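You operate a simulated robot arm through the tools that you are given. There is no shell and no other tool. Be economical: measure what you need, move in short steps, check, and stop when the job is done.

Carry out the task below with a simulated robot arm. There is one attempt and no reset: what you move stays moved.

Task
Roll the fluff off the purple and the grey cloth and stack them.
Fine: use the grey roller and set it back where it lay; square the purple cloth on the grey one last.

It is judged by the outcome, as a careful person would: the job done as asked, and still so three seconds after it is handed in. It fails if anything else is knocked over, pushed out of place, dropped, spilled or broken. Flat cloth is picked up by pressing the open fingertips on it (5 to 10 N) and closing them slowly along it; thin cloth reads only 2 to 8 mm in the jaws.

Robot
A 7-joint arm with a two-finger parallel gripper, fixed in place. Base frame: the origin is at the foot of the arm, x ahead of it, y to its left, z up. Readings come in m, degrees, newtons and seconds.
With the tool pointing down near the work surface it reaches from about 0.34 to 0.76 m from the base axis. Its first joint turns from -115.0 to 115.0 degrees. Payload 3.91 kg.
The TCP is the grasp point between the finger pads, 0.03 m short of the fingertips. In the tool frame z runs along the fingers and y along their closing line. The gripper opens to 0.11 m. The fingers are 0.02 m wide and 0.01 m thick; the gripper's body (0.048 by 0.112 m) begins 0.055 m behind the TCP.
Orientation is that of the tool frame in the base frame, as a unit quaternion [w, x, y, z]. With the fingers straight down and closing along the base's y, the tool's x points along the base's -x, its y along +y and its z along -z.

Tools
- The arm moves only by the tool move_arm. Its arguments are lists of equal length, an entry for each row: "dr": the turn, a rotation vector about the tool's x, y, z in degrees, a list of three; "dp": the shift along the tool's x, y, z in cm, a list of three; "hand": the finger opening in cm, from 0 to 11. In form: {"dr": [[wx, wy, wz], ...], "dp": [[tx, ty, tz], ...], "hand": [hand, ...]}. A call has 1 to 10 rows; each row shifts and turns the commanded pose from where the row before left it, along the tool's axes as they then stand. Each row takes 0.2 s and may step no farther than 0.05 m and 8.6 degrees from the row before; otherwise, or with a gripper value out of range, the whole call is refused. Where a pose cannot be reached the arm comes as near as it can. A force on the tool above 40 N (or 10 N above the force at the start of the call, whichever is more), or a blocked arm, ends the call early, and 0.2 s more pass. Each finger travels about 0.108 m/s and halts on what it meets, pressing with about 41 N; the grip force reading is that of the motor and also rises with nothing between the fingers. The clock runs only during rows and for 0.2 s after the last one: add rows that do not move to give the fingers time. The reply holds the time, the measured pose of the TCP, the force on the tool along the base axes, the opening and the grip force, in the units named above and with some noise.
- Cameras (640 x 400 px; columns grow to the right, rows downward): "scene" is fixed at [0.3993, -0.5015, 1.5323]; the picture's right is [0.99, 0.13, 0.00], its down [0.06, -0.45, -0.89] and it looks along [-0.12, 0.88, -0.45] (base axes); focal length 330 px, centre (320, 200). "wrist" rides on the gripper at [-0.036, 0, -0.057] in the tool frame; the picture's right is [0.00, -1.00, 0.00], its down [0.97, 0.00, -0.24] and it looks along [0.24, 0.00, 0.97] (tool axes); focal length 218 px, centre (320, 200). There is no depth. A picture from a camera that has moved, and an enlarged one, comes with that camera's place and axes in the base frame and with its lens.
- snapshot(camera): a new picture of that camera. The clock stands still meanwhile.
- raise_lower(by): slides the trunk up (or, below 0, down) by that many m; the arm rides with it, the base frame stays. It gives what a move gives, with no picture.
- inspect(camera, box): a new picture of the part [left, top, right, bottom] of that camera's present view, enlarged. The clock stands still meanwhile.
- sign_off(): hands the job in; it is judged then, once.

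Go step by step. Nothing tells you positions but the pictures and the camera data: compare them with the known pose of the tool, close in by small moves and look again before you grip or let go. The budget is 120 turns and 68 pictures, counting those below and the enlarged ones. Unless the task says otherwise, let go and move clear before handing in, and close with one line.

The tools are called after "Call:" as a command line: name --argument value ..., lists and objects as JSON in quotes. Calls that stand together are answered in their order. move_arm: Moves the arm, as the interface text tells. Its arguments: {"type":"object","properties":{"dr":{"type":"array","items":{"type":"array","items":{"type":"number"}}},"dp":{"type":"array","items":{"type":"array","items":{"type":"number"}}},"hand":{"type":"array","items":{"type":"number"}}},"required":["dr","dp","hand"]} The other tools are called the same way: raise_lower (by) slides the trunk up or down; snapshot (camera) takes a picture; inspect (camera, box) takes an enlarged picture of a part of a camera's view; sign_off () hands the job in.

At the start:

```text
t: 0.0
ee_pos: [0.0921, 0.4207, 1.1925]
orientation: [0.001, 0.0, 1.0, 0.0]
contact_force: [-0.8, 0.7, -0.5]
grip_width: 0.1097
gripper_force: 0.1
trunk travel left (down, up): [-0.875, 0.115]
```

scene: 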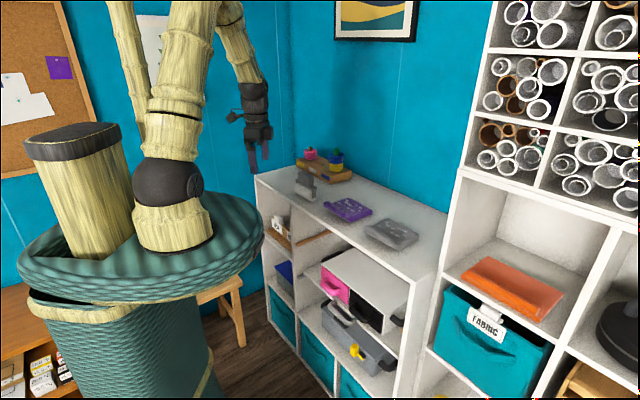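
wrist: 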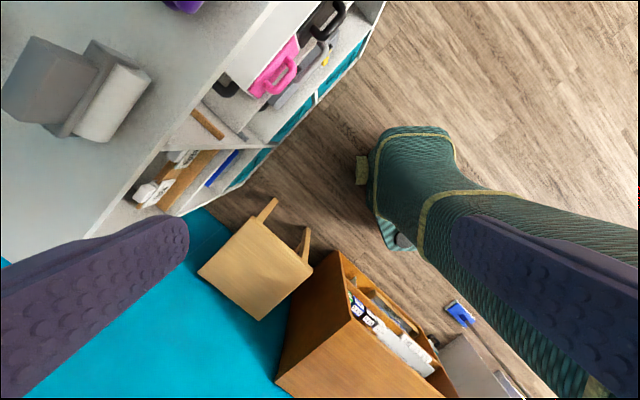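

I see a white shelf top with a grey roller at the left, then the purple and grey cloths. I'll enlarge that area to measure it.

Call:
inspect --camera "scene" --box '[250, 130, 450, 255]'

Call:
inspect --camera "scene" --box '[320, 185, 430, 255]'

```text
3.20 times, centred on (350, 192) of scene
camera zoom: at [0.3993, -0.5015, 1.5323], right [0.99, 0.13, 0.0], down [0.06, -0.45, -0.89], along [-0.12, 0.88, -0.45], focal length 1056 px, centre (224, 224)
```

zoom: 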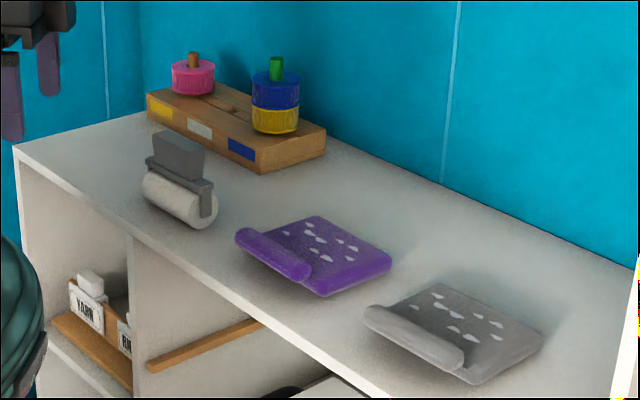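

```text
5.71 times, centred on (375, 220) of scene
camera zoom: at [0.3993, -0.5015, 1.5323], right [0.99, 0.13, 0.0], down [0.06, -0.45, -0.89], along [-0.12, 0.88, -0.45], focal length 1886 px, centre (6, 86)
```

zoom: 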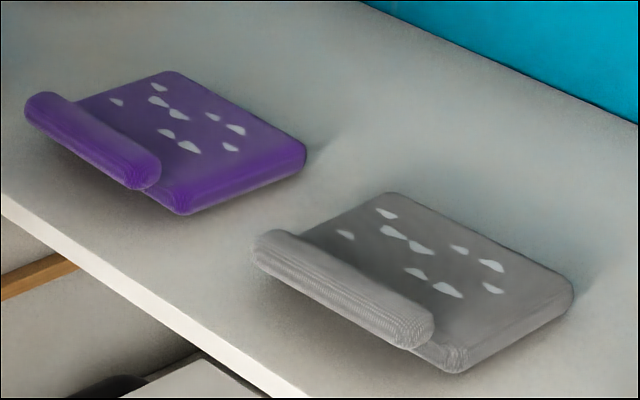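

Rough positions: roller at about (0.18, 0.69), purple cloth at (0.36, 0.58), grey cloth at (0.51, 0.44). I'll move the hand over the middle to look straight down.

Call:
move_arm --dr '[[0, 0, 0], [0, 0, 0], [0, 0, 0], [0, 0, 0], [0, 0, 0], [0, 0, 0]]' --dp '[[-4.2, 1.6, -1], [-4.2, 1.6, -1], [-4.2, 1.6, -1], [-4.2, 1.6, 0], [-4.2, 1.6, 0], [-2, 0, 0]]' --hand '[11, 11, 11, 11, 11, 11]'

Call:
snapshot --camera "wrist"

```text
t: 1.4
ee_pos: [0.3225, 0.5003, 1.2228]
orientation: [0.001, 0.0, 1.0, 0.001]
contact_force: [-0.2, 0.0, -0.5]
grip_width: 0.1099
gripper_force: 0.1
trunk travel left (down, up): [-0.875, 0.115]
```

```text
63 pictures are left
camera wrist: at [0.3589, 0.5009, 1.2801], right [0.0, -1.0, 0.0], down [-0.97, 0.0, 0.24], along [-0.24, 0.0, -0.97], focal length 218 px, centre (320, 200)
```

wrist: 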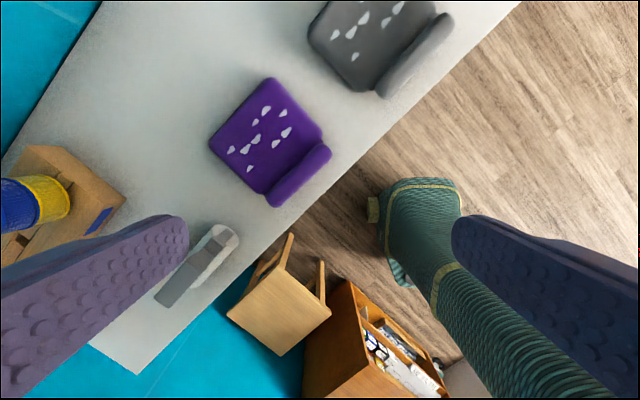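

The shelf runs at 45°, with its front edge along x+y≈0.78. I'll move over the roller, turn to line up with the shelf, and look closer.

Call:
move_arm --dr '[[0, 0, 0], [0, 0, 0], [0, 0, 7.5], [0, 0, 7.5], [0, 0, 7.5], [0, 0, 7.5], [0, 0, 7.5], [0, 0, 7.5]]' --dp '[[2.5, 4, 1.5], [2.5, 4, 1.5], [3.5, 3.5, 1.5], [3, 1, 1], [1.2, -0.5, 0], [0, 0, 0], [0, 0, 0], [0, 0, 0]]' --hand '[11, 11, 11, 11, 11, 11, 11, 11]'

Call:
snapshot --camera "wrist"

Call:
inspect --camera "scene" --box '[280, 140, 360, 190]'

```text
refused: row 3 steps farther than a row can; nothing moved
```

```text
62 pictures are left
camera wrist: at [0.3589, 0.5009, 1.2801], right [0.0, -1.0, 0.0], down [-0.97, 0.0, 0.24], along [-0.24, 0.0, -0.97], focal length 218 px, centre (320, 200)
```

wrist: 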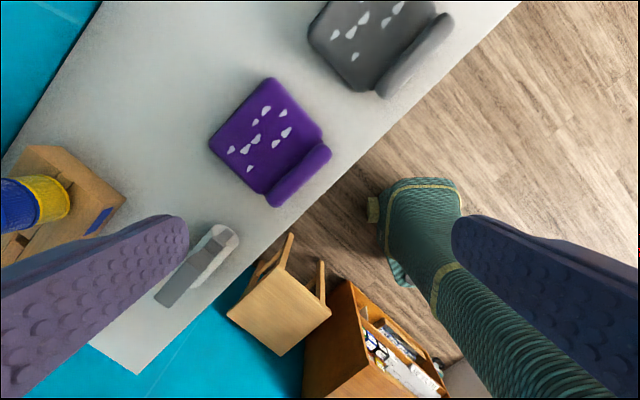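

```text
8.00 times, centred on (320, 165) of scene
camera zoom: at [0.3993, -0.5015, 1.5323], right [0.99, 0.13, 0.0], down [0.06, -0.45, -0.89], along [-0.12, 0.88, -0.45], focal length 2640 px, centre (320, 480)
```

zoom: 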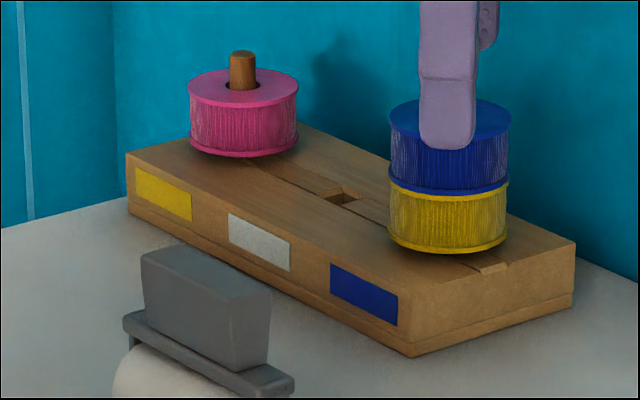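

The move was refused because one row stepped too far. I'll repeat it with smaller steps.

Call:
move_arm --dr '[[0, 0, 0], [0, 0, 0], [0, 0, 0], [0, 0, 0], [0, 0, 7.5], [0, 0, 7.5], [0, 0, 7.5], [0, 0, 7.5], [0, 0, 7.5], [0, 0, 7.5]]' --dp '[[2.5, 4, 1], [2.5, 4, 1], [2.5, 4, 1], [2.5, 4, 1], [2, 0.7, 1], [0, 0, 1], [0, 0, 0], [0, 0, 0], [0, 0, 0], [0, 0, 0]]' --hand '[11, 11, 11, 11, 11, 11, 11, 11, 11, 11]'

Call:
snapshot --camera "wrist"

Call:
inspect --camera "scene" --box '[270, 150, 350, 200]'

```text
t: 3.6
ee_pos: [0.2011, 0.6675, 1.1623]
orientation: [0.0, 0.384, 0.923, 0.0]
contact_force: [-0.3, -0.1, 0.7]
grip_width: 0.1101
gripper_force: 0.0
trunk travel left (down, up): [-0.875, 0.115]
```

```text
60 pictures are left
camera wrist: at [0.2274, 0.6427, 1.2192], right [-0.71, -0.71, 0.0], down [-0.69, 0.69, 0.24], along [-0.17, 0.17, -0.97], focal length 218 px, centre (320, 200)
```

wrist: 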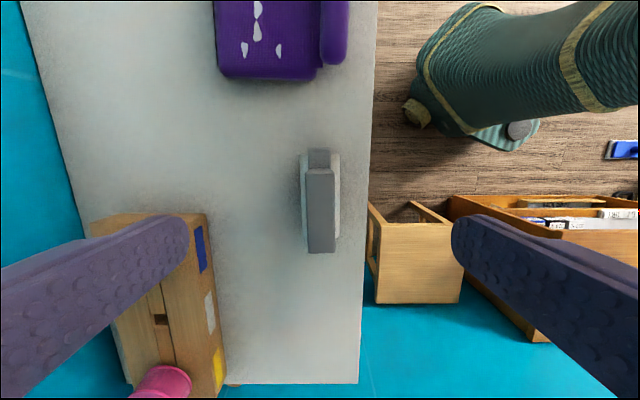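

```text
8.00 times, centred on (310, 175) of scene
camera zoom: at [0.3993, -0.5015, 1.5323], right [0.99, 0.13, 0.0], down [0.06, -0.45, -0.89], along [-0.12, 0.88, -0.45], focal length 2640 px, centre (400, 400)
```

zoom: 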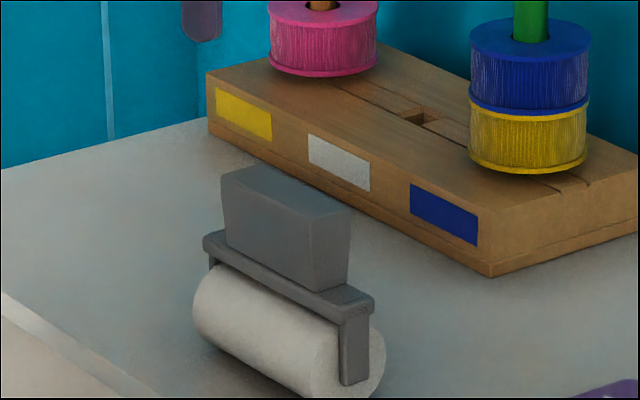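

The roller's axis is parallel to the shelf, and its handle block sits at about (0.185, 0.682), top z≈1.04. I'll centre on it, narrow the fingers, and come part way down.

Call:
move_arm --dr '[[0, 0, 0], [0, 0, 0], [0, 0, 0]]' --dp '[[2.2, 0, 2], [0, 0, 3], [0, 0, 2.2]]' --hand '[8, 6.5, 6.5]'

Call:
snapshot --camera "wrist"

Call:
inspect --camera "scene" --box '[270, 140, 350, 190]'

```text
t: 4.4
ee_pos: [0.1858, 0.6845, 1.0886]
orientation: [-0.001, 0.383, 0.924, -0.001]
contact_force: [0.3, -0.5, 0.1]
grip_width: 0.065
gripper_force: 0.0
trunk travel left (down, up): [-0.875, 0.115]
```

```text
58 pictures are left
camera wrist: at [0.2118, 0.6588, 1.1457], right [-0.71, -0.71, 0.0], down [-0.69, 0.69, 0.24], along [-0.17, 0.17, -0.97], focal length 218 px, centre (320, 200)
```

wrist: 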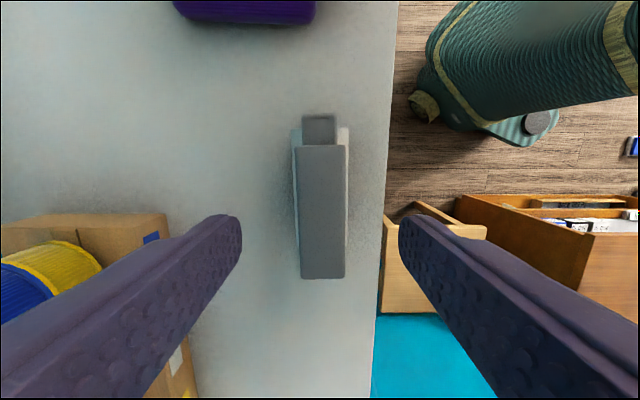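

```text
8.00 times, centred on (310, 165) of scene
camera zoom: at [0.3993, -0.5015, 1.5323], right [0.99, 0.13, 0.0], down [0.06, -0.45, -0.89], along [-0.12, 0.88, -0.45], focal length 2640 px, centre (400, 480)
```

zoom: 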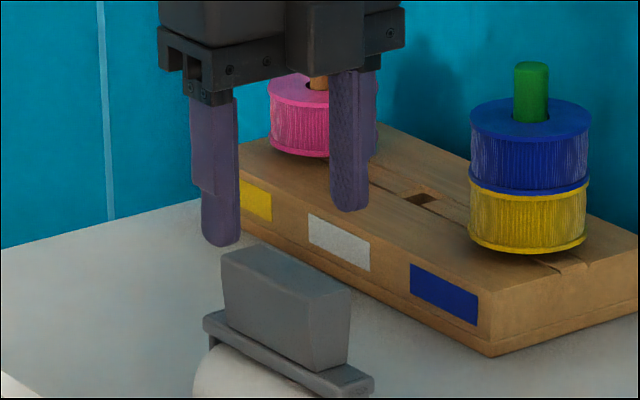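

The fingers straddle the handle and are centred on it. I'll lower onto it and close.

Call:
move_arm --dr '[[0, 0, 0], [0, 0, 0], [0, 0, 0], [0, 0, 0], [0, 0, 0], [0, 0, 0]]' --dp '[[0, 0, 3], [0, 0, 2.6], [0, 0, 0], [0, 0, 0], [0, 0, 0], [0, 0, 0]]' --hand '[6.5, 6.5, 4, 2.5, 1.5, 1.5]'

Call:
inspect --camera "scene" --box '[270, 140, 350, 190]'

```text
t: 5.8
ee_pos: [0.1859, 0.6835, 1.0328]
orientation: [0.0, 0.383, 0.924, 0.001]
contact_force: [0.2, 0.1, -0.7]
grip_width: 0.0256
gripper_force: 41.0
trunk travel left (down, up): [-0.875, 0.115]
```

```text
8.00 times, centred on (310, 165) of scene
camera zoom: at [0.3993, -0.5015, 1.5323], right [0.99, 0.13, 0.0], down [0.06, -0.45, -0.89], along [-0.12, 0.88, -0.45], focal length 2640 px, centre (400, 480)
```

zoom: 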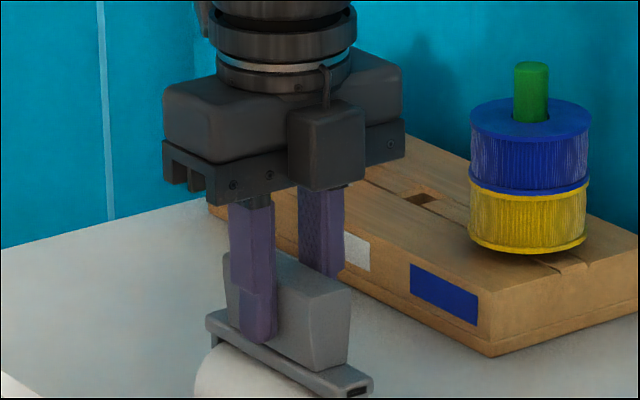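

Gripped at 2.6 cm wide; the resting pose to return to is (0.186, 0.6835, 1.033). I'll lift and carry it over the purple cloth.

Call:
move_arm --dr '[[0, 0, 0], [0, 0, 0], [0, 0, 0], [0, 0, 0], [0, 0, 0], [0, 0, 0], [0, 0, 0], [0, 0, 0], [0, 0, 0]]' --dp '[[0, 0, -2], [0, 0, -3], [0, 0, -3], [-4, 0, 0], [-4, 0, 0], [-4, 1.5, 0], [-4, 2.5, 0], [-4, 2.5, 0], [0, 0, 0]]' --hand '[1.5, 1.5, 1.5, 1.5, 1.5, 1.5, 1.5, 1.5, 1.5]'

Call:
snapshot --camera "wrist"

Call:
inspect --camera "scene" --box '[300, 150, 420, 225]'

```text
t: 7.8
ee_pos: [0.3738, 0.5884, 1.1145]
orientation: [0.0, 0.382, 0.924, 0.0]
contact_force: [-0.6, 0.4, -1.1]
grip_width: 0.0254
gripper_force: 41.0
trunk travel left (down, up): [-0.875, 0.115]
```

```text
55 pictures are left
camera wrist: at [0.3989, 0.5629, 1.1713], right [-0.71, -0.71, 0.0], down [-0.69, 0.69, 0.24], along [-0.17, 0.17, -0.97], focal length 218 px, centre (320, 200)
```

wrist: 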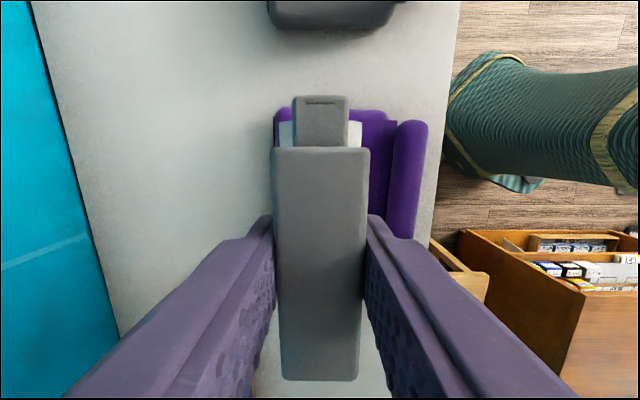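

```text
5.33 times, centred on (360, 188) of scene
camera zoom: at [0.3993, -0.5015, 1.5323], right [0.99, 0.13, 0.0], down [0.06, -0.45, -0.89], along [-0.12, 0.88, -0.45], focal length 1760 px, centre (107, 267)
```

zoom: 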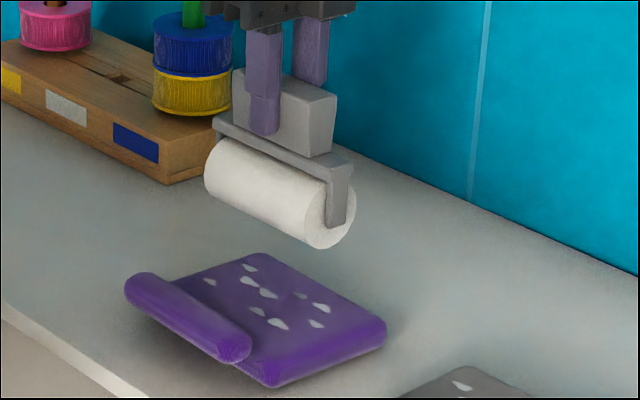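

The drum is about 9.5 cm long and the fluff spans s≈-0.22..-0.12 along the shelf, so I'll do two overlapping passes over d≈0.65–0.72. First I'll lower close to the cloth.

Call:
move_arm --dr '[[0, 0, 0], [0, 0, 0], [0, 0, 0], [0, 0, 0], [0, 0, 0], [0, 0, 0]]' --dp '[[0, -2.5, 3], [0, 0, 2.5], [0, 0, 0.5], [0, 0, 0.3], [0, 0, 0.2], [0, 0, 0]]' --hand '[1.5, 1.5, 1.5, 1.5, 1.5, 1.5]'

Call:
inspect --camera "scene" --box '[320, 170, 400, 220]'

```text
t: 9.2
ee_pos: [0.3561, 0.5695, 1.0567]
orientation: [0.0, 0.383, 0.924, 0.006]
contact_force: [5.3, 3.4, 38.8]
grip_width: 0.0259
gripper_force: 41.0
trunk travel left (down, up): [-0.875, 0.115]
```

```text
8.00 times, centred on (360, 195) of scene
camera zoom: at [0.3993, -0.5015, 1.5323], right [0.99, 0.13, 0.0], down [0.06, -0.45, -0.89], along [-0.12, 0.88, -0.45], focal length 2640 px, centre (0, 240)
```

zoom: 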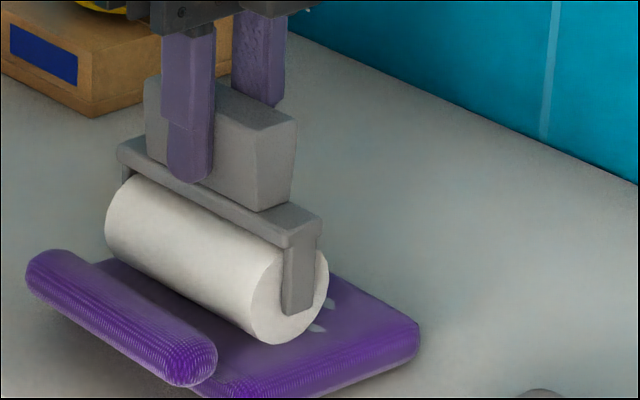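

Contact came early (38.8 N), so the cloth is thicker than I assumed. I'll ease off to a gentle press.

Call:
move_arm --dr '[[0, 0, 0], [0, 0, 0]]' --dp '[[0, 0, -0.6], [0, 0, 0]]' --hand '[1.5, 1.5]'

```text
t: 9.8
ee_pos: [0.3544, 0.5695, 1.0552]
orientation: [-0.001, 0.382, 0.924, -0.001]
contact_force: [3.6, 4.1, 15.4]
grip_width: 0.0257
gripper_force: 41.3
trunk travel left (down, up): [-0.875, 0.115]
```

Now 15 N. I'll ease a little more and roll slowly toward the back, then return.

Call:
move_arm --dr '[[0, 0, 0], [0, 0, 0], [0, 0, 0], [0, 0, 0], [0, 0, 0], [0, 0, 0], [0, 0, 0]]' --dp '[[0, 0.5, -0.15], [0, 1, 0], [0, 1, 0], [0, 1, 0], [0, 1, 0], [0, 1, 0], [0, 0.5, 0]]' --hand '[1.5, 1.5, 1.5, 1.5, 1.5, 1.5, 1.5]'

Call:
inspect --camera "scene" --box '[320, 170, 400, 220]'

```text
t: 11.4
ee_pos: [0.4, 0.6116, 1.0563]
orientation: [0.0, 0.383, 0.924, 0.0]
contact_force: [0.3, 0.4, -1.6]
grip_width: 0.0256
gripper_force: 40.2
trunk travel left (down, up): [-0.875, 0.115]
```

```text
8.00 times, centred on (360, 195) of scene
camera zoom: at [0.3993, -0.5015, 1.5323], right [0.99, 0.13, 0.0], down [0.06, -0.45, -0.89], along [-0.12, 0.88, -0.45], focal length 2640 px, centre (0, 240)
```

zoom: 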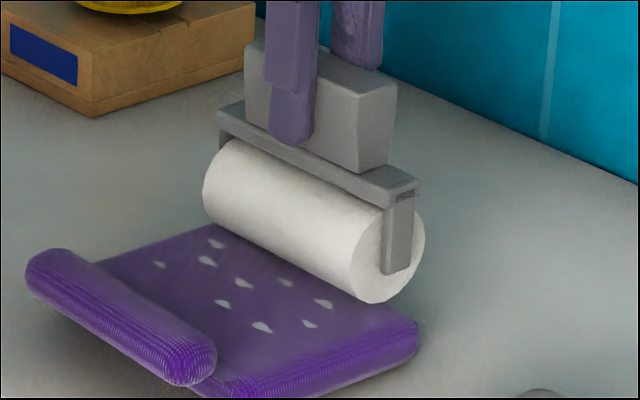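

Contact was lost and the fluff is still there. I'll press down gently here to find the cloth's surface.

Call:
move_arm --dr '[[0, 0, 0], [0, 0, 0]]' --dp '[[0, -0.7, 0.3], [0, -0.3, 0.0]]' --hand '[1.5, 1.5]'

```text
t: 12.0
ee_pos: [0.3925, 0.6058, 1.0569]
orientation: [0.0, 0.382, 0.924, 0.002]
contact_force: [3.7, 3.5, 9.3]
grip_width: 0.0255
gripper_force: 41.4
trunk travel left (down, up): [-0.875, 0.115]
```

Now 9 N on the cloth. I'll roll toward the front at this height.

Call:
move_arm --dr '[[0, 0, 0], [0, 0, 0], [0, 0, 0], [0, 0, 0], [0, 0, 0], [0, 0, 0]]' --dp '[[0, -1, 0.05], [0, -1, 0], [0, -1, 0], [0, -1, 0], [0, -1, 0], [0, 0, 0]]' --hand '[1.5, 1.5, 1.5, 1.5, 1.5, 1.5]'

Call:
inspect --camera "scene" --box '[320, 170, 400, 220]'

```text
t: 13.4
ee_pos: [0.3547, 0.5698, 1.0548]
orientation: [0.0, 0.383, 0.924, 0.001]
contact_force: [4.5, 4.0, 20.5]
grip_width: 0.0253
gripper_force: 40.9
trunk travel left (down, up): [-0.875, 0.115]
```

```text
8.00 times, centred on (360, 195) of scene
camera zoom: at [0.3993, -0.5015, 1.5323], right [0.99, 0.13, 0.0], down [0.06, -0.45, -0.89], along [-0.12, 0.88, -0.45], focal length 2640 px, centre (0, 240)
```

zoom: 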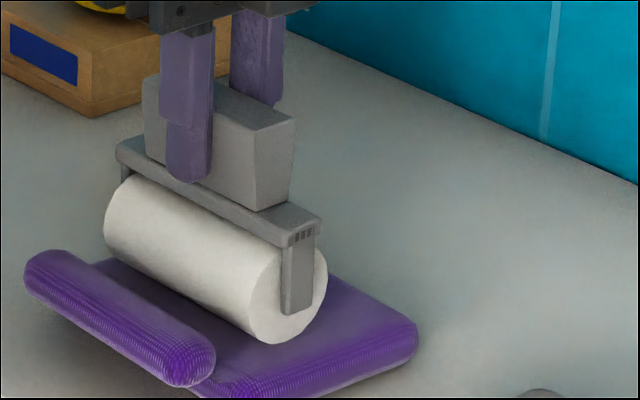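

The fluff to the rear right is gone and the cloth hasn't shifted. I'll lift and look at what remains.

Call:
move_arm --dr '[[0, 0, 0], [0, 0, 0], [0, 0, 0], [0, 0, 0]]' --dp '[[0, 0, -1.5], [2, 2.5, -2], [1.2, 3.2, 0], [0, 0, 0]]' --hand '[1.5, 1.5, 1.5, 1.5]'

Call:
inspect --camera "scene" --box '[320, 170, 400, 220]'

```text
t: 14.4
ee_pos: [0.3712, 0.6315, 1.0866]
orientation: [0.0, 0.383, 0.924, -0.001]
contact_force: [0.3, 0.7, -1.2]
grip_width: 0.0254
gripper_force: 41.0
trunk travel left (down, up): [-0.875, 0.115]
```

```text
8.00 times, centred on (360, 195) of scene
camera zoom: at [0.3993, -0.5015, 1.5323], right [0.99, 0.13, 0.0], down [0.06, -0.45, -0.89], along [-0.12, 0.88, -0.45], focal length 2640 px, centre (0, 240)
```

zoom: 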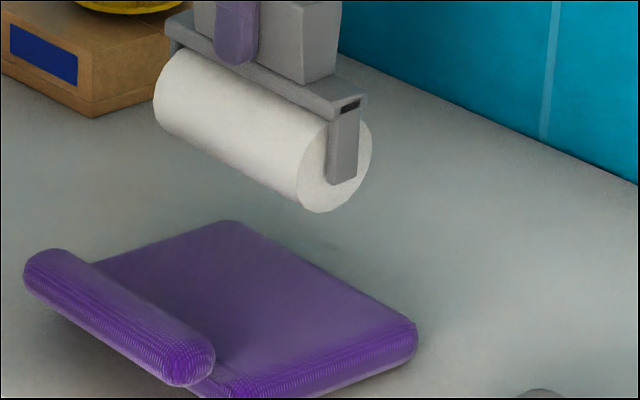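

Purple is clean after one pass and hasn't moved. I'll carry the roller to the grey cloth (s≈0.05).

Call:
move_arm --dr '[[0, 0, 0], [0, 0, 0], [0, 0, 0], [0, 0, 0], [0, 0, 0], [0, 0, 0], [0, 0, 0]]' --dp '[[-4, 0, -1], [-4, 0, 0], [-4, 0, 0], [-4, 0, 0], [-4, 0, 0], [-3.4, 0, 0], [0, 0, 0]]' --hand '[1.5, 1.5, 1.5, 1.5, 1.5, 1.5, 1.5]'

Call:
inspect --camera "scene" --box '[350, 190, 446, 250]'

```text
t: 16.0
ee_pos: [0.5383, 0.4667, 1.0969]
orientation: [0.0, 0.382, 0.924, 0.0]
contact_force: [0.1, 0.0, -1.1]
grip_width: 0.0255
gripper_force: 42.1
trunk travel left (down, up): [-0.875, 0.115]
```

```text
6.67 times, centred on (398, 220) of scene
camera zoom: at [0.3993, -0.5015, 1.5323], right [0.99, 0.13, 0.0], down [0.06, -0.45, -0.89], along [-0.12, 0.88, -0.45], focal length 2200 px, centre (-200, 67)
```

zoom: 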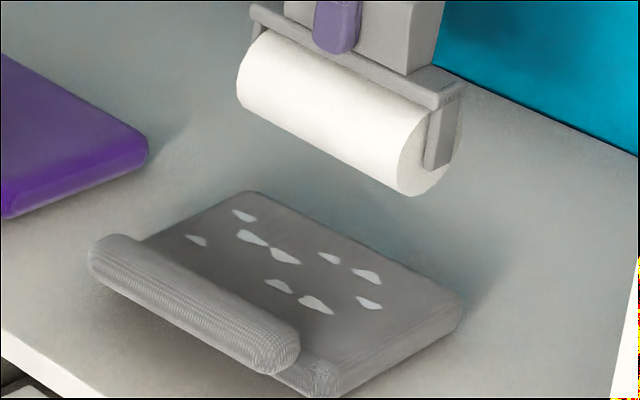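

Positioned over the grey cloth's rear. I'll lower to just contact.

Call:
move_arm --dr '[[0, 0, 0], [0, 0, 0], [0, 0, 0], [0, 0, 0]]' --dp '[[0, -0.3, 2], [0, 0, 1.5], [0, 0, 0.4], [0, -0.5, 0.15]]' --hand '[1.5, 1.5, 1.5, 1.5]'

```text
t: 17.0
ee_pos: [0.5337, 0.4618, 1.0577]
orientation: [0.0, 0.381, 0.924, 0.0]
contact_force: [0.1, 0.3, -1.2]
grip_width: 0.0251
gripper_force: 41.5
trunk travel left (down, up): [-0.875, 0.115]
```

Call:
move_arm --dr '[[0, 0, 0], [0, 0, 0]]' --dp '[[0, -0.2, 0.25], [0, 0, 0]]' --hand '[1.5, 1.5]'

```text
t: 17.6
ee_pos: [0.5314, 0.46, 1.0551]
orientation: [0.0, 0.382, 0.924, 0.0]
contact_force: [-1.2, -0.8, -2.0]
grip_width: 0.0253
gripper_force: 41.2
trunk travel left (down, up): [-0.875, 0.115]
```

Almost no force yet, so the grey surface is slightly lower. I'll press a little more.

Call:
move_arm --dr '[[0, 0, 0], [0, 0, 0]]' --dp '[[0, 0, 0.25], [0, 0, 0]]' --hand '[1.5, 1.5]'

```text
t: 18.2
ee_pos: [0.532, 0.4609, 1.0538]
orientation: [0.0, 0.382, 0.924, 0.001]
contact_force: [1.0, -0.1, 3.7]
grip_width: 0.0252
gripper_force: 40.7
trunk travel left (down, up): [-0.875, 0.115]
```

Contact made. I'll roll toward the front with a touch more pressure.

Call:
move_arm --dr '[[0, 0, 0], [0, 0, 0], [0, 0, 0], [0, 0, 0], [0, 0, 0], [0, 0, 0]]' --dp '[[0, -0.5, 0.1], [0, -1, 0], [0, -1, 0], [0, -1, 0], [0, -1, 0], [0, -0.6, 0]]' --hand '[1.5, 1.5, 1.5, 1.5, 1.5, 1.5]'

Call:
inspect --camera "scene" --box '[350, 190, 446, 250]'

```text
t: 19.6
ee_pos: [0.4945, 0.4251, 1.0532]
orientation: [0.0, 0.381, 0.924, 0.0]
contact_force: [3.3, 2.1, 12.6]
grip_width: 0.0255
gripper_force: 40.8
trunk travel left (down, up): [-0.875, 0.115]
```

```text
6.67 times, centred on (398, 220) of scene
camera zoom: at [0.3993, -0.5015, 1.5323], right [0.99, 0.13, 0.0], down [0.06, -0.45, -0.89], along [-0.12, 0.88, -0.45], focal length 2200 px, centre (-200, 67)
```

zoom: 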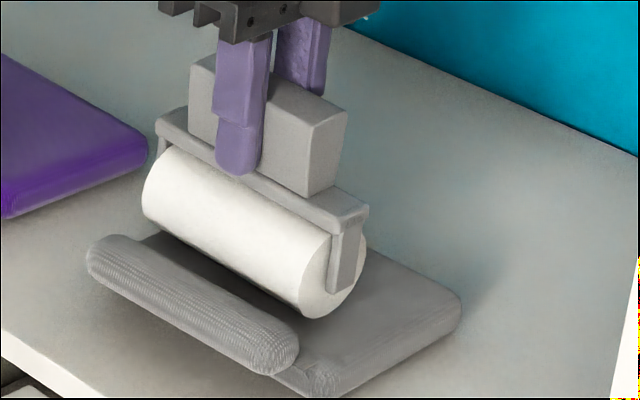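

Rear fluff looks gone. I'll lift up and back to see the whole cloth.

Call:
move_arm --dr '[[0, 0, 0], [0, 0, 0], [0, 0, 0], [0, 0, 0], [0, 0, 0]]' --dp '[[0, 0, -2], [0, 2, -2], [0, 3, -1], [4, 0, 0], [0, 0, 0]]' --hand '[1.5, 1.5, 1.5, 1.5, 1.5]'

Call:
inspect --camera "scene" --box '[350, 190, 446, 250]'

```text
t: 20.8
ee_pos: [0.5034, 0.4881, 1.1027]
orientation: [-0.001, 0.384, 0.923, -0.001]
contact_force: [0.9, 0.3, -1.8]
grip_width: 0.0252
gripper_force: 40.7
trunk travel left (down, up): [-0.875, 0.115]
```

```text
6.67 times, centred on (398, 220) of scene
camera zoom: at [0.3993, -0.5015, 1.5323], right [0.99, 0.13, 0.0], down [0.06, -0.45, -0.89], along [-0.12, 0.88, -0.45], focal length 2200 px, centre (-200, 67)
```

zoom: 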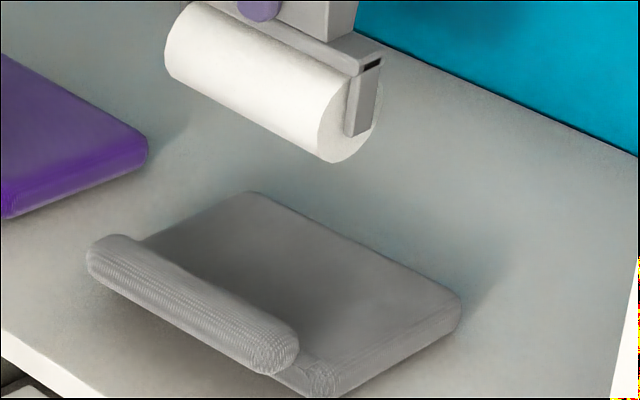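

Grey is clean too. I'll return the roller to its resting place.

Call:
move_arm --dr '[[0, 0, 0], [0, 0, 0], [0, 0, 0], [0, 0, 0], [0, 0, 0], [0, 0, 0], [0, 0, 0], [0, 0, 0], [0, 0, 0], [0, 0, 0]]' --dp '[[4, -1.5, -1], [4, -1.5, 0], [4, -1.5, 0], [4, -1.5, 0], [4, -1.5, 0], [4, -1.1, 0], [4, 0, 0], [4, 0, 0], [4, 0, 0], [0.3, 0, 0]]' --hand '[1.5, 1.5, 1.5, 1.5, 1.5, 1.5, 1.5, 1.5, 1.5, 1.5]'

```text
t: 23.0
ee_pos: [0.1842, 0.6833, 1.1125]
orientation: [0.0, 0.382, 0.924, 0.0]
contact_force: [0.2, 0.2, -1.3]
grip_width: 0.0254
gripper_force: 40.8
trunk travel left (down, up): [-0.875, 0.115]
```

Almost exactly above the original spot. I'll lower to z≈1.034.

Call:
move_arm --dr '[[0, 0, 0], [0, 0, 0], [0, 0, 0], [0, 0, 0]]' --dp '[[-0.1, 0.1, 3], [0, 0, 3], [0, 0, 1.5], [0, 0, 0.3]]' --hand '[1.5, 1.5, 1.5, 1.5]'

Call:
inspect --camera "scene" --box '[270, 150, 350, 200]'

```text
t: 24.0
ee_pos: [0.187, 0.6841, 1.0351]
orientation: [0.0, 0.383, 0.924, 0.0]
contact_force: [-0.4, -0.2, -1.7]
grip_width: 0.0255
gripper_force: 41.0
trunk travel left (down, up): [-0.875, 0.115]
```

```text
8.00 times, centred on (310, 175) of scene
camera zoom: at [0.3993, -0.5015, 1.5323], right [0.99, 0.13, 0.0], down [0.06, -0.45, -0.89], along [-0.12, 0.88, -0.45], focal length 2640 px, centre (400, 400)
```

zoom: 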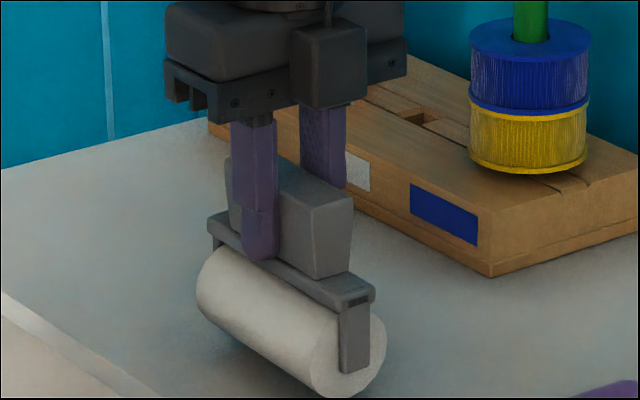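

The roller slipped up in the grip slightly while pressing, so it still hangs a few mm high. I'll lower until contact.

Call:
move_arm --dr '[[0, 0, 0], [0, 0, 0], [0, 0, 0]]' --dp '[[0, 0, 0.3], [0, 0, 0.2], [0, 0, 0]]' --hand '[1.5, 1.5, 1.5]'

```text
t: 24.8
ee_pos: [0.187, 0.6833, 1.0287]
orientation: [0.0, 0.382, 0.924, 0.0]
contact_force: [-0.8, 0.1, 0.3]
grip_width: 0.0254
gripper_force: 41.3
trunk travel left (down, up): [-0.875, 0.115]
```

Just touching. One more millimetre, then open slowly.

Call:
move_arm --dr '[[0, 0, 0], [0, 0, 0], [0, 0, 0]]' --dp '[[-0.05, 0, 0.1], [0, 0, 0], [0, 0, 0]]' --hand '[1.5, 1.5, 1.5]'

Call:
inspect --camera "scene" --box '[270, 150, 350, 200]'

```text
t: 25.6
ee_pos: [0.1858, 0.6837, 1.0299]
orientation: [0.0, 0.382, 0.924, 0.002]
contact_force: [0.4, 2.3, 8.2]
grip_width: 0.0249
gripper_force: 41.1
trunk travel left (down, up): [-0.875, 0.115]
```

```text
8.00 times, centred on (310, 175) of scene
camera zoom: at [0.3993, -0.5015, 1.5323], right [0.99, 0.13, 0.0], down [0.06, -0.45, -0.89], along [-0.12, 0.88, -0.45], focal length 2640 px, centre (400, 400)
```

zoom: 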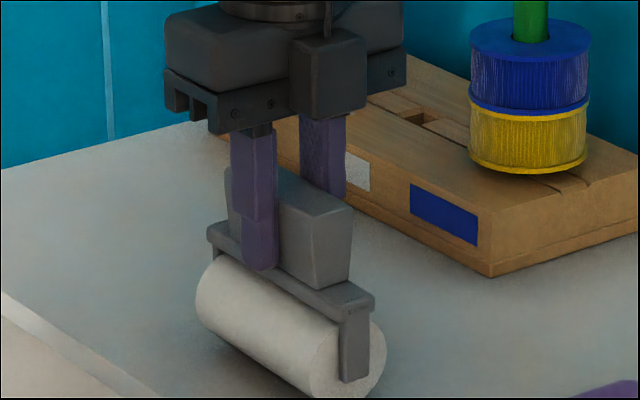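

It rests on the shelf (8 N), matching its first picture. I'll release slowly and look.

Call:
move_arm --dr '[[0, 0, 0], [0, 0, 0], [0, 0, 0], [0, 0, 0], [0, 0, 0]]' --dp '[[0, 0, -0.1], [0, 0, 0], [0, 0, 0], [0, 0, 0], [0, 0, 0]]' --hand '[2.5, 3, 3.5, 4.5, 5.5]'

Call:
inspect --camera "scene" --box '[270, 150, 350, 200]'

```text
t: 26.8
ee_pos: [0.1868, 0.6841, 1.0294]
orientation: [0.0, 0.382, 0.924, -0.001]
contact_force: [-0.3, 0.2, 0.3]
grip_width: 0.055
gripper_force: 0.1
trunk travel left (down, up): [-0.875, 0.115]
```

```text
8.00 times, centred on (310, 175) of scene
camera zoom: at [0.3993, -0.5015, 1.5323], right [0.99, 0.13, 0.0], down [0.06, -0.45, -0.89], along [-0.12, 0.88, -0.45], focal length 2640 px, centre (400, 400)
```

zoom: 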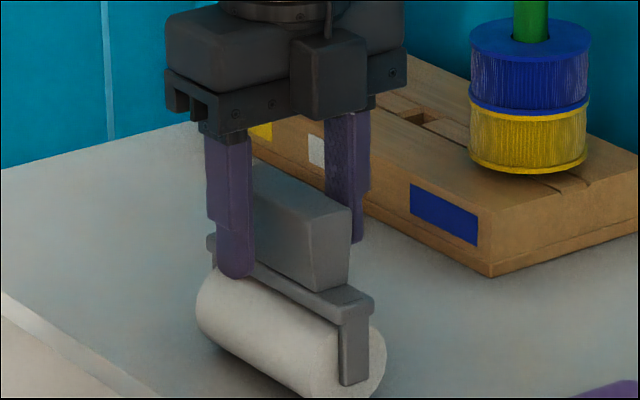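

The roller stands where it lay. I'll go straight up and over to the purple cloth to study it closely.

Call:
move_arm --dr '[[0, 0, 0], [0, 0, 0], [0, 0, 0], [0, 0, 0], [0, 0, 0], [0, 0, 0], [0, 0, 0], [0, 0, 0], [0, 0, 0]]' --dp '[[0, 0, -3], [0, 0, -3.5], [0, 0, -3.5], [-4, 0, 0], [-4, 0, 0], [-4, 0, 0], [-4, 1, 0], [-3, 1, 0], [0, 0, 1]]' --hand '[5.5, 5.5, 6.5, 8, 10, 11, 11, 11, 11]'

Call:
snapshot --camera "wrist"

Call:
inspect --camera "scene" --box '[260, 150, 420, 250]'

```text
t: 28.8
ee_pos: [0.336, 0.5638, 1.1194]
orientation: [0.0, 0.382, 0.924, 0.0]
contact_force: [-1.1, -0.8, -0.1]
grip_width: 0.1101
gripper_force: 0.0
trunk travel left (down, up): [-0.875, 0.115]
```

```text
43 pictures are left
camera wrist: at [0.3611, 0.5386, 1.1754], right [-0.71, -0.71, 0.0], down [-0.69, 0.69, 0.24], along [-0.17, 0.17, -0.97], focal length 218 px, centre (320, 200)
```

wrist: 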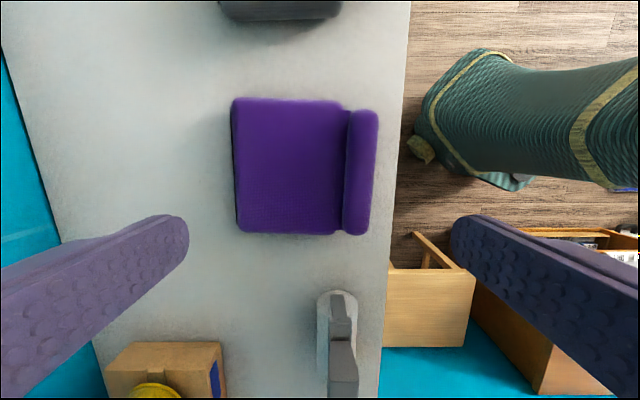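

```text
4.00 times, centred on (340, 200) of scene
camera zoom: at [0.3993, -0.5015, 1.5323], right [0.99, 0.13, 0.0], down [0.06, -0.45, -0.89], along [-0.12, 0.88, -0.45], focal length 1320 px, centre (240, 200)
```

zoom: 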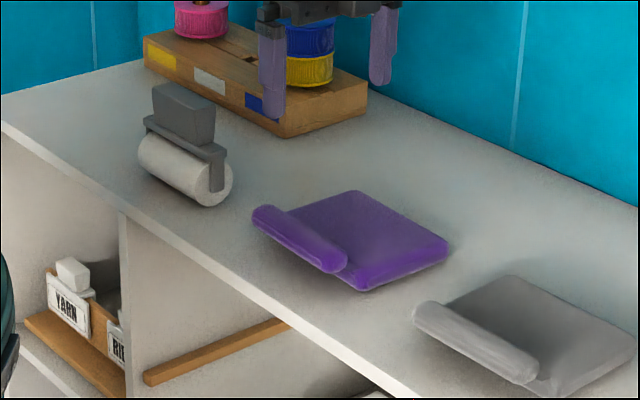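

Purple: the flat part spans s -0.217..-0.084 and d up to 0.72, with a rolled lip at d≈0.584–0.613. I'll put the fingers either side of the lip, centred at s≈-0.15, and come down above it.

Call:
move_arm --dr '[[0, 0, 0], [0, 0, 0], [0, 0, 0], [0, 0, 0], [0, 0, 0], [0, 0, 0]]' --dp '[[-1.1, -3.8, 0], [0, 0, 3], [0, 0, 3], [0, 0, 3], [0, 0, 1.5], [0, 0, 0]]' --hand '[9, 7, 5.5, 5.5, 5.5, 5.5]'

Call:
snapshot --camera "wrist"

Call:
inspect --camera "scene" --box '[310, 170, 390, 220]'

```text
t: 30.2
ee_pos: [0.3163, 0.528, 1.0139]
orientation: [0.0, 0.383, 0.924, 0.0]
contact_force: [0.1, -0.4, 0.2]
grip_width: 0.0551
gripper_force: 0.1
trunk travel left (down, up): [-0.875, 0.115]
```

```text
41 pictures are left
camera wrist: at [0.3424, 0.5035, 1.0707], right [-0.71, -0.71, 0.0], down [-0.69, 0.69, 0.24], along [-0.17, 0.17, -0.97], focal length 218 px, centre (320, 200)
```

wrist: 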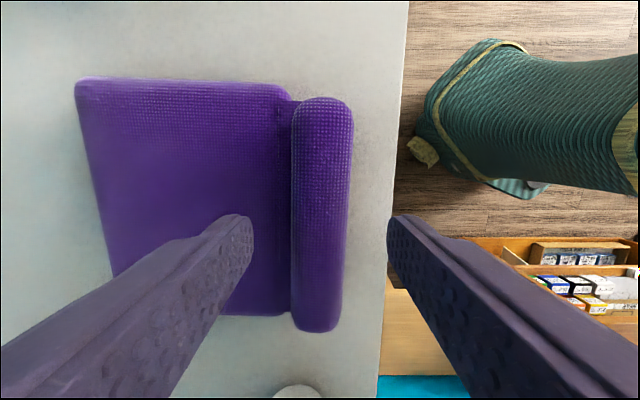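

```text
8.00 times, centred on (350, 195) of scene
camera zoom: at [0.3993, -0.5015, 1.5323], right [0.99, 0.13, 0.0], down [0.06, -0.45, -0.89], along [-0.12, 0.88, -0.45], focal length 2640 px, centre (80, 240)
```

zoom: 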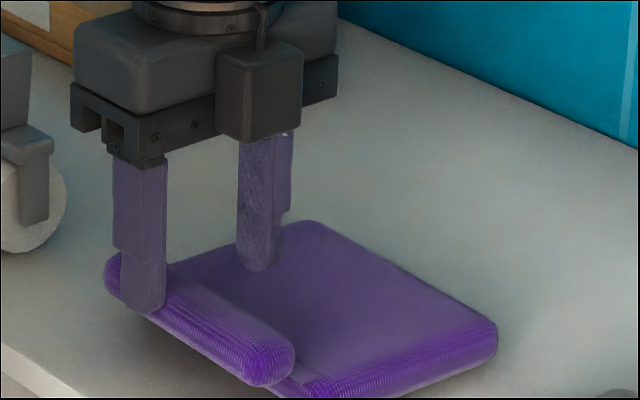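

The fingers are centred either side of the lip. I'll go down until the tips touch.

Call:
move_arm --dr '[[0, 0, 0], [0, 0, 0], [0, 0, 0], [0, 0, 0]]' --dp '[[0, 0, 1.5], [0, 0, 0.7], [0, 0, 0.3], [0, 0, 0]]' --hand '[5.5, 5.5, 5.5, 5.5]'

```text
t: 31.2
ee_pos: [0.3166, 0.5288, 0.9888]
orientation: [0.0, 0.382, 0.924, 0.001]
contact_force: [-0.3, 0.6, 0.3]
grip_width: 0.0554
gripper_force: 0.0
trunk travel left (down, up): [-0.875, 0.115]
```

Call:
move_arm --dr '[[0, 0, 0], [0, 0, 0], [0, 0, 0]]' --dp '[[0, 0, 0.3], [0, 0, 0.2], [0, 0, 0]]' --hand '[5.5, 5.5, 5.5]'

```text
t: 32.0
ee_pos: [0.3173, 0.5282, 0.9871]
orientation: [0.0, 0.383, 0.924, 0.003]
contact_force: [-0.9, -0.6, 21.6]
grip_width: 0.0545
gripper_force: 0.0
trunk travel left (down, up): [-0.875, 0.115]
```

Contact at 21 N. I'll ease off to about 7 N.

Call:
move_arm --dr '[[0, 0, 0], [0, 0, 0]]' --dp '[[0, 0, -0.25], [0, 0, 0]]' --hand '[5.5, 5.5]'

```text
t: 32.6
ee_pos: [0.3164, 0.5272, 0.9872]
orientation: [0.001, 0.382, 0.924, 0.001]
contact_force: [1.4, 1.5, 14.6]
grip_width: 0.0559
gripper_force: 0.8
trunk travel left (down, up): [-0.875, 0.115]
```

Easing slightly more, then closing slowly around the lip.

Call:
move_arm --dr '[[0, 0, 0], [0, 0, 0], [0, 0, 0], [0, 0, 0], [0, 0, 0], [0, 0, 0], [0, 0, 0], [0, 0, 0]]' --dp '[[0, 0, -0.15], [0, 0, 0], [0, 0, 0], [0, 0, 0], [0, 0, 0], [0, 0, 0], [0, 0, 0], [0, 0, 0]]' --hand '[5.5, 5, 4.5, 4, 3.5, 3, 2.5, 2.5]'

Call:
inspect --camera "scene" --box '[310, 170, 390, 220]'

```text
t: 34.4
ee_pos: [0.3167, 0.5287, 0.9876]
orientation: [0.0, 0.383, 0.924, 0.0]
contact_force: [0.6, 0.5, -0.1]
grip_width: 0.027
gripper_force: 40.5
trunk travel left (down, up): [-0.875, 0.115]
```

```text
8.00 times, centred on (350, 195) of scene
camera zoom: at [0.3993, -0.5015, 1.5323], right [0.99, 0.13, 0.0], down [0.06, -0.45, -0.89], along [-0.12, 0.88, -0.45], focal length 2640 px, centre (80, 240)
```

zoom: 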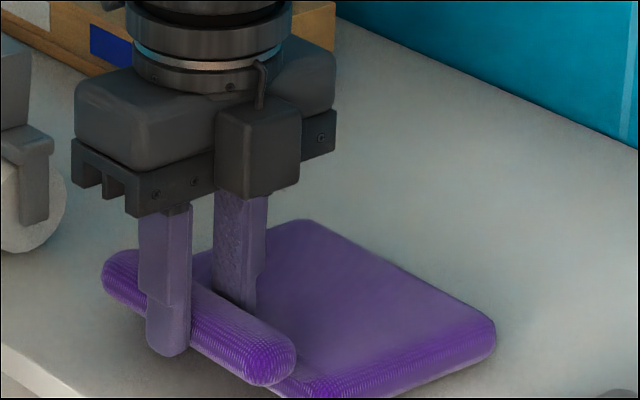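

Holding the lip at 2.7 cm with 40 N. I'll lift a little to see how it hangs.

Call:
move_arm --dr '[[0, 0, 0], [0, 0, 0], [0, 0, 0], [0, 0, 0], [0, 0, 0]]' --dp '[[0, 0, 0], [0, 0, -1], [0, 0, -1], [0, 0, -1], [0, 0, 0]]' --hand '[2, 2, 2, 2, 2]'

Call:
inspect --camera "scene" --box '[310, 170, 390, 220]'

```text
t: 35.6
ee_pos: [0.3161, 0.5288, 1.0182]
orientation: [0.001, 0.382, 0.924, 0.001]
contact_force: [0.1, 0.2, -1.5]
grip_width: 0.0268
gripper_force: 40.2
trunk travel left (down, up): [-0.875, 0.115]
```

```text
8.00 times, centred on (350, 195) of scene
camera zoom: at [0.3993, -0.5015, 1.5323], right [0.99, 0.13, 0.0], down [0.06, -0.45, -0.89], along [-0.12, 0.88, -0.45], focal length 2640 px, centre (80, 240)
```

zoom: 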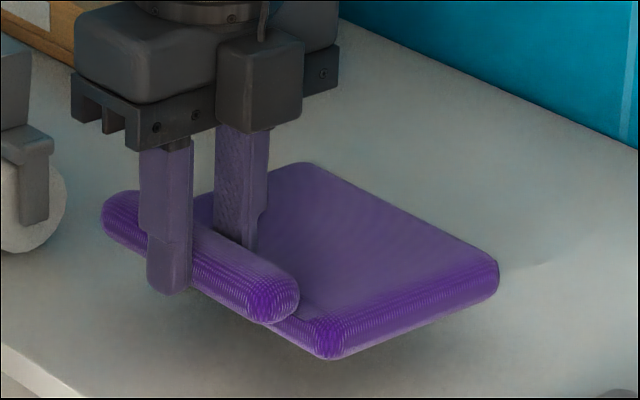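

The cloth lifts flat like a stiff pad. The shift to the grey cloth is about +0.2075 along the shelf and +0.002 in depth, so I'll raise and carry it over.

Call:
move_arm --dr '[[0, 0, 0], [0, 0, 0], [0, 0, 0], [0, 0, 0], [0, 0, 0], [0, 0, 0], [0, 0, 0], [0, 0, 0]]' --dp '[[0, 0, -2.5], [0, 0, -2.5], [-4, 0, 0], [-4, 0, 0], [-4, 0, 0], [-4, 0, 0], [-4.75, 0.2, 0], [0, 0, 0]]' --hand '[2, 2, 2, 2, 2, 2, 2, 2]'

Call:
inspect --camera "scene" --box '[350, 190, 446, 250]'

Call:
snapshot --camera "wrist"

```text
t: 37.4
ee_pos: [0.4642, 0.3848, 1.067]
orientation: [0.0, 0.382, 0.924, 0.0]
contact_force: [-0.4, 0.8, -0.7]
grip_width: 0.0268
gripper_force: 40.7
trunk travel left (down, up): [-0.875, 0.115]
```

```text
6.67 times, centred on (398, 220) of scene
camera zoom: at [0.3993, -0.5015, 1.5323], right [0.99, 0.13, 0.0], down [0.06, -0.45, -0.89], along [-0.12, 0.88, -0.45], focal length 2200 px, centre (-200, 67)
```

zoom: 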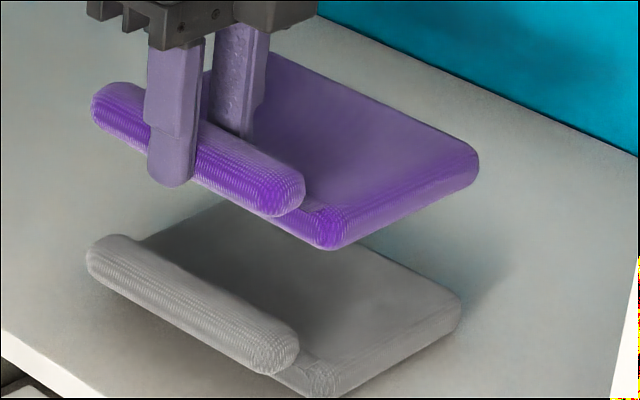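

```text
36 pictures are left
camera wrist: at [0.4899, 0.3596, 1.1244], right [-0.71, -0.71, 0.0], down [-0.69, 0.69, 0.24], along [-0.17, 0.17, -0.97], focal length 218 px, centre (320, 200)
```

wrist: 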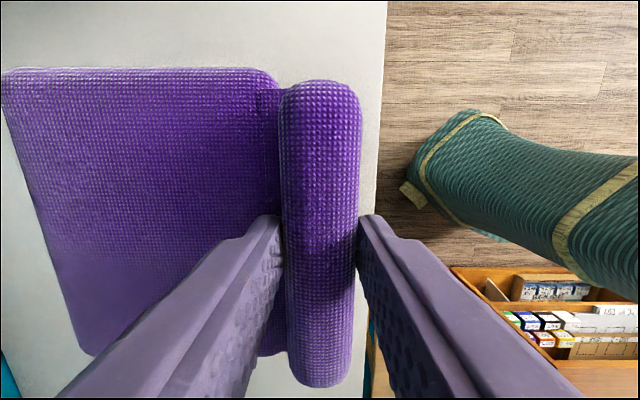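

The purple hovers nearly aligned over the grey: it needs about 2 mm more along the shelf and 3 mm deeper. I'll correct and lower closer.

Call:
move_arm --dr '[[0, 0, 0], [0, 0, 0], [0, 0, 0]]' --dp '[[-0.2, 0.3, 1], [0, 0, 1.5], [0, 0, 0]]' --hand '[2, 2, 2]'

Call:
inspect --camera "scene" --box '[350, 190, 446, 250]'

```text
t: 38.2
ee_pos: [0.4674, 0.3848, 1.0425]
orientation: [0.0, 0.382, 0.924, 0.0]
contact_force: [0.9, 0.6, -1.0]
grip_width: 0.0267
gripper_force: 41.0
trunk travel left (down, up): [-0.875, 0.115]
```

```text
6.67 times, centred on (398, 220) of scene
camera zoom: at [0.3993, -0.5015, 1.5323], right [0.99, 0.13, 0.0], down [0.06, -0.45, -0.89], along [-0.12, 0.88, -0.45], focal length 2200 px, centre (-200, 67)
```

zoom: 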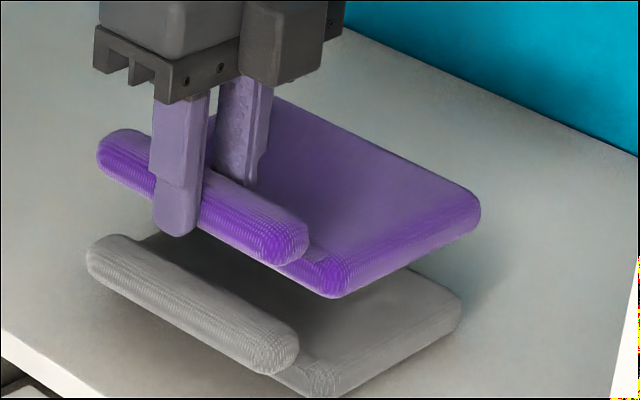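

Columns match well. I'll lower in small steps until it touches.

Call:
move_arm --dr '[[0, 0, 0], [0, 0, 0], [0, 0, 0]]' --dp '[[0, 0, 0.8], [0, 0, 0.5], [0, 0, 0]]' --hand '[2, 2, 2]'

Call:
inspect --camera "scene" --box '[350, 190, 446, 250]'

```text
t: 39.0
ee_pos: [0.468, 0.3847, 1.0304]
orientation: [0.0, 0.383, 0.924, 0.0]
contact_force: [-0.6, 0.0, 0.0]
grip_width: 0.0267
gripper_force: 40.9
trunk travel left (down, up): [-0.875, 0.115]
```

```text
6.67 times, centred on (398, 220) of scene
camera zoom: at [0.3993, -0.5015, 1.5323], right [0.99, 0.13, 0.0], down [0.06, -0.45, -0.89], along [-0.12, 0.88, -0.45], focal length 2200 px, centre (-200, 67)
```

zoom: 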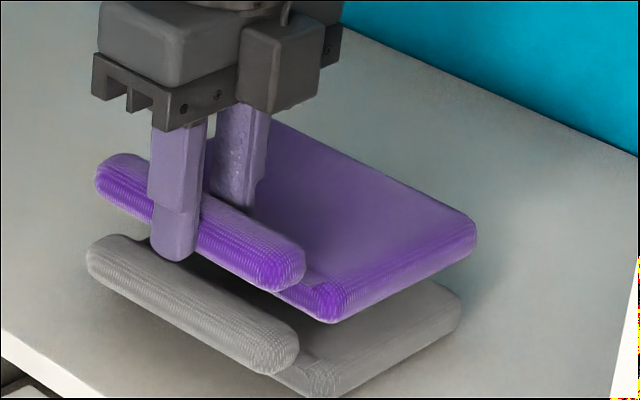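

Still free. Continuing down.

Call:
move_arm --dr '[[0, 0, 0], [0, 0, 0], [0, 0, 0]]' --dp '[[0, 0, 0.4], [0, 0, 0.3], [0, 0, 0]]' --hand '[2, 2, 2]'

```text
t: 39.8
ee_pos: [0.468, 0.3842, 1.023]
orientation: [0.0, 0.383, 0.924, 0.0]
contact_force: [-0.6, 0.0, 0.3]
grip_width: 0.0271
gripper_force: 40.3
trunk travel left (down, up): [-0.875, 0.115]
```

Call:
move_arm --dr '[[0, 0, 0], [0, 0, 0], [0, 0, 0]]' --dp '[[0, 0, 0.3], [0, 0, 0.3], [0, 0, 0]]' --hand '[2, 2, 2]'

Call:
inspect --camera "scene" --box '[350, 190, 446, 250]'

```text
t: 40.6
ee_pos: [0.469, 0.384, 1.0169]
orientation: [0.0, 0.383, 0.924, 0.001]
contact_force: [0.3, 0.4, -0.1]
grip_width: 0.0269
gripper_force: 41.2
trunk travel left (down, up): [-0.875, 0.115]
```

```text
6.67 times, centred on (398, 220) of scene
camera zoom: at [0.3993, -0.5015, 1.5323], right [0.99, 0.13, 0.0], down [0.06, -0.45, -0.89], along [-0.12, 0.88, -0.45], focal length 2200 px, centre (-200, 67)
```

zoom: 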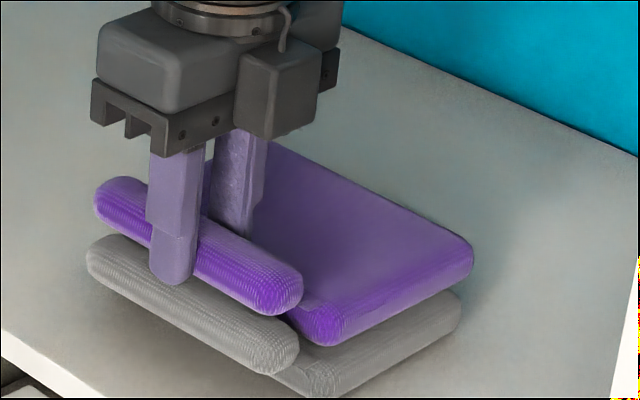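

Just above contact. The purple looks turned about 1.5° clockwise relative to the grey, so I'll correct that with a tiny shift and lower to touch.

Call:
move_arm --dr '[[0, 0, -1.5], [0, 0, 0], [0, 0, 0], [0, 0, 0]]' --dp '[[-0.12, -0.1, 0], [0, 0, 0.3], [0, 0, 0.2], [0, 0, 0]]' --hand '[2, 2, 2, 2]'

```text
t: 41.6
ee_pos: [0.4696, 0.3832, 1.0123]
orientation: [0.0, 0.37, 0.929, 0.0]
contact_force: [-0.2, 0.1, -0.2]
grip_width: 0.0268
gripper_force: 41.2
trunk travel left (down, up): [-0.875, 0.115]
```

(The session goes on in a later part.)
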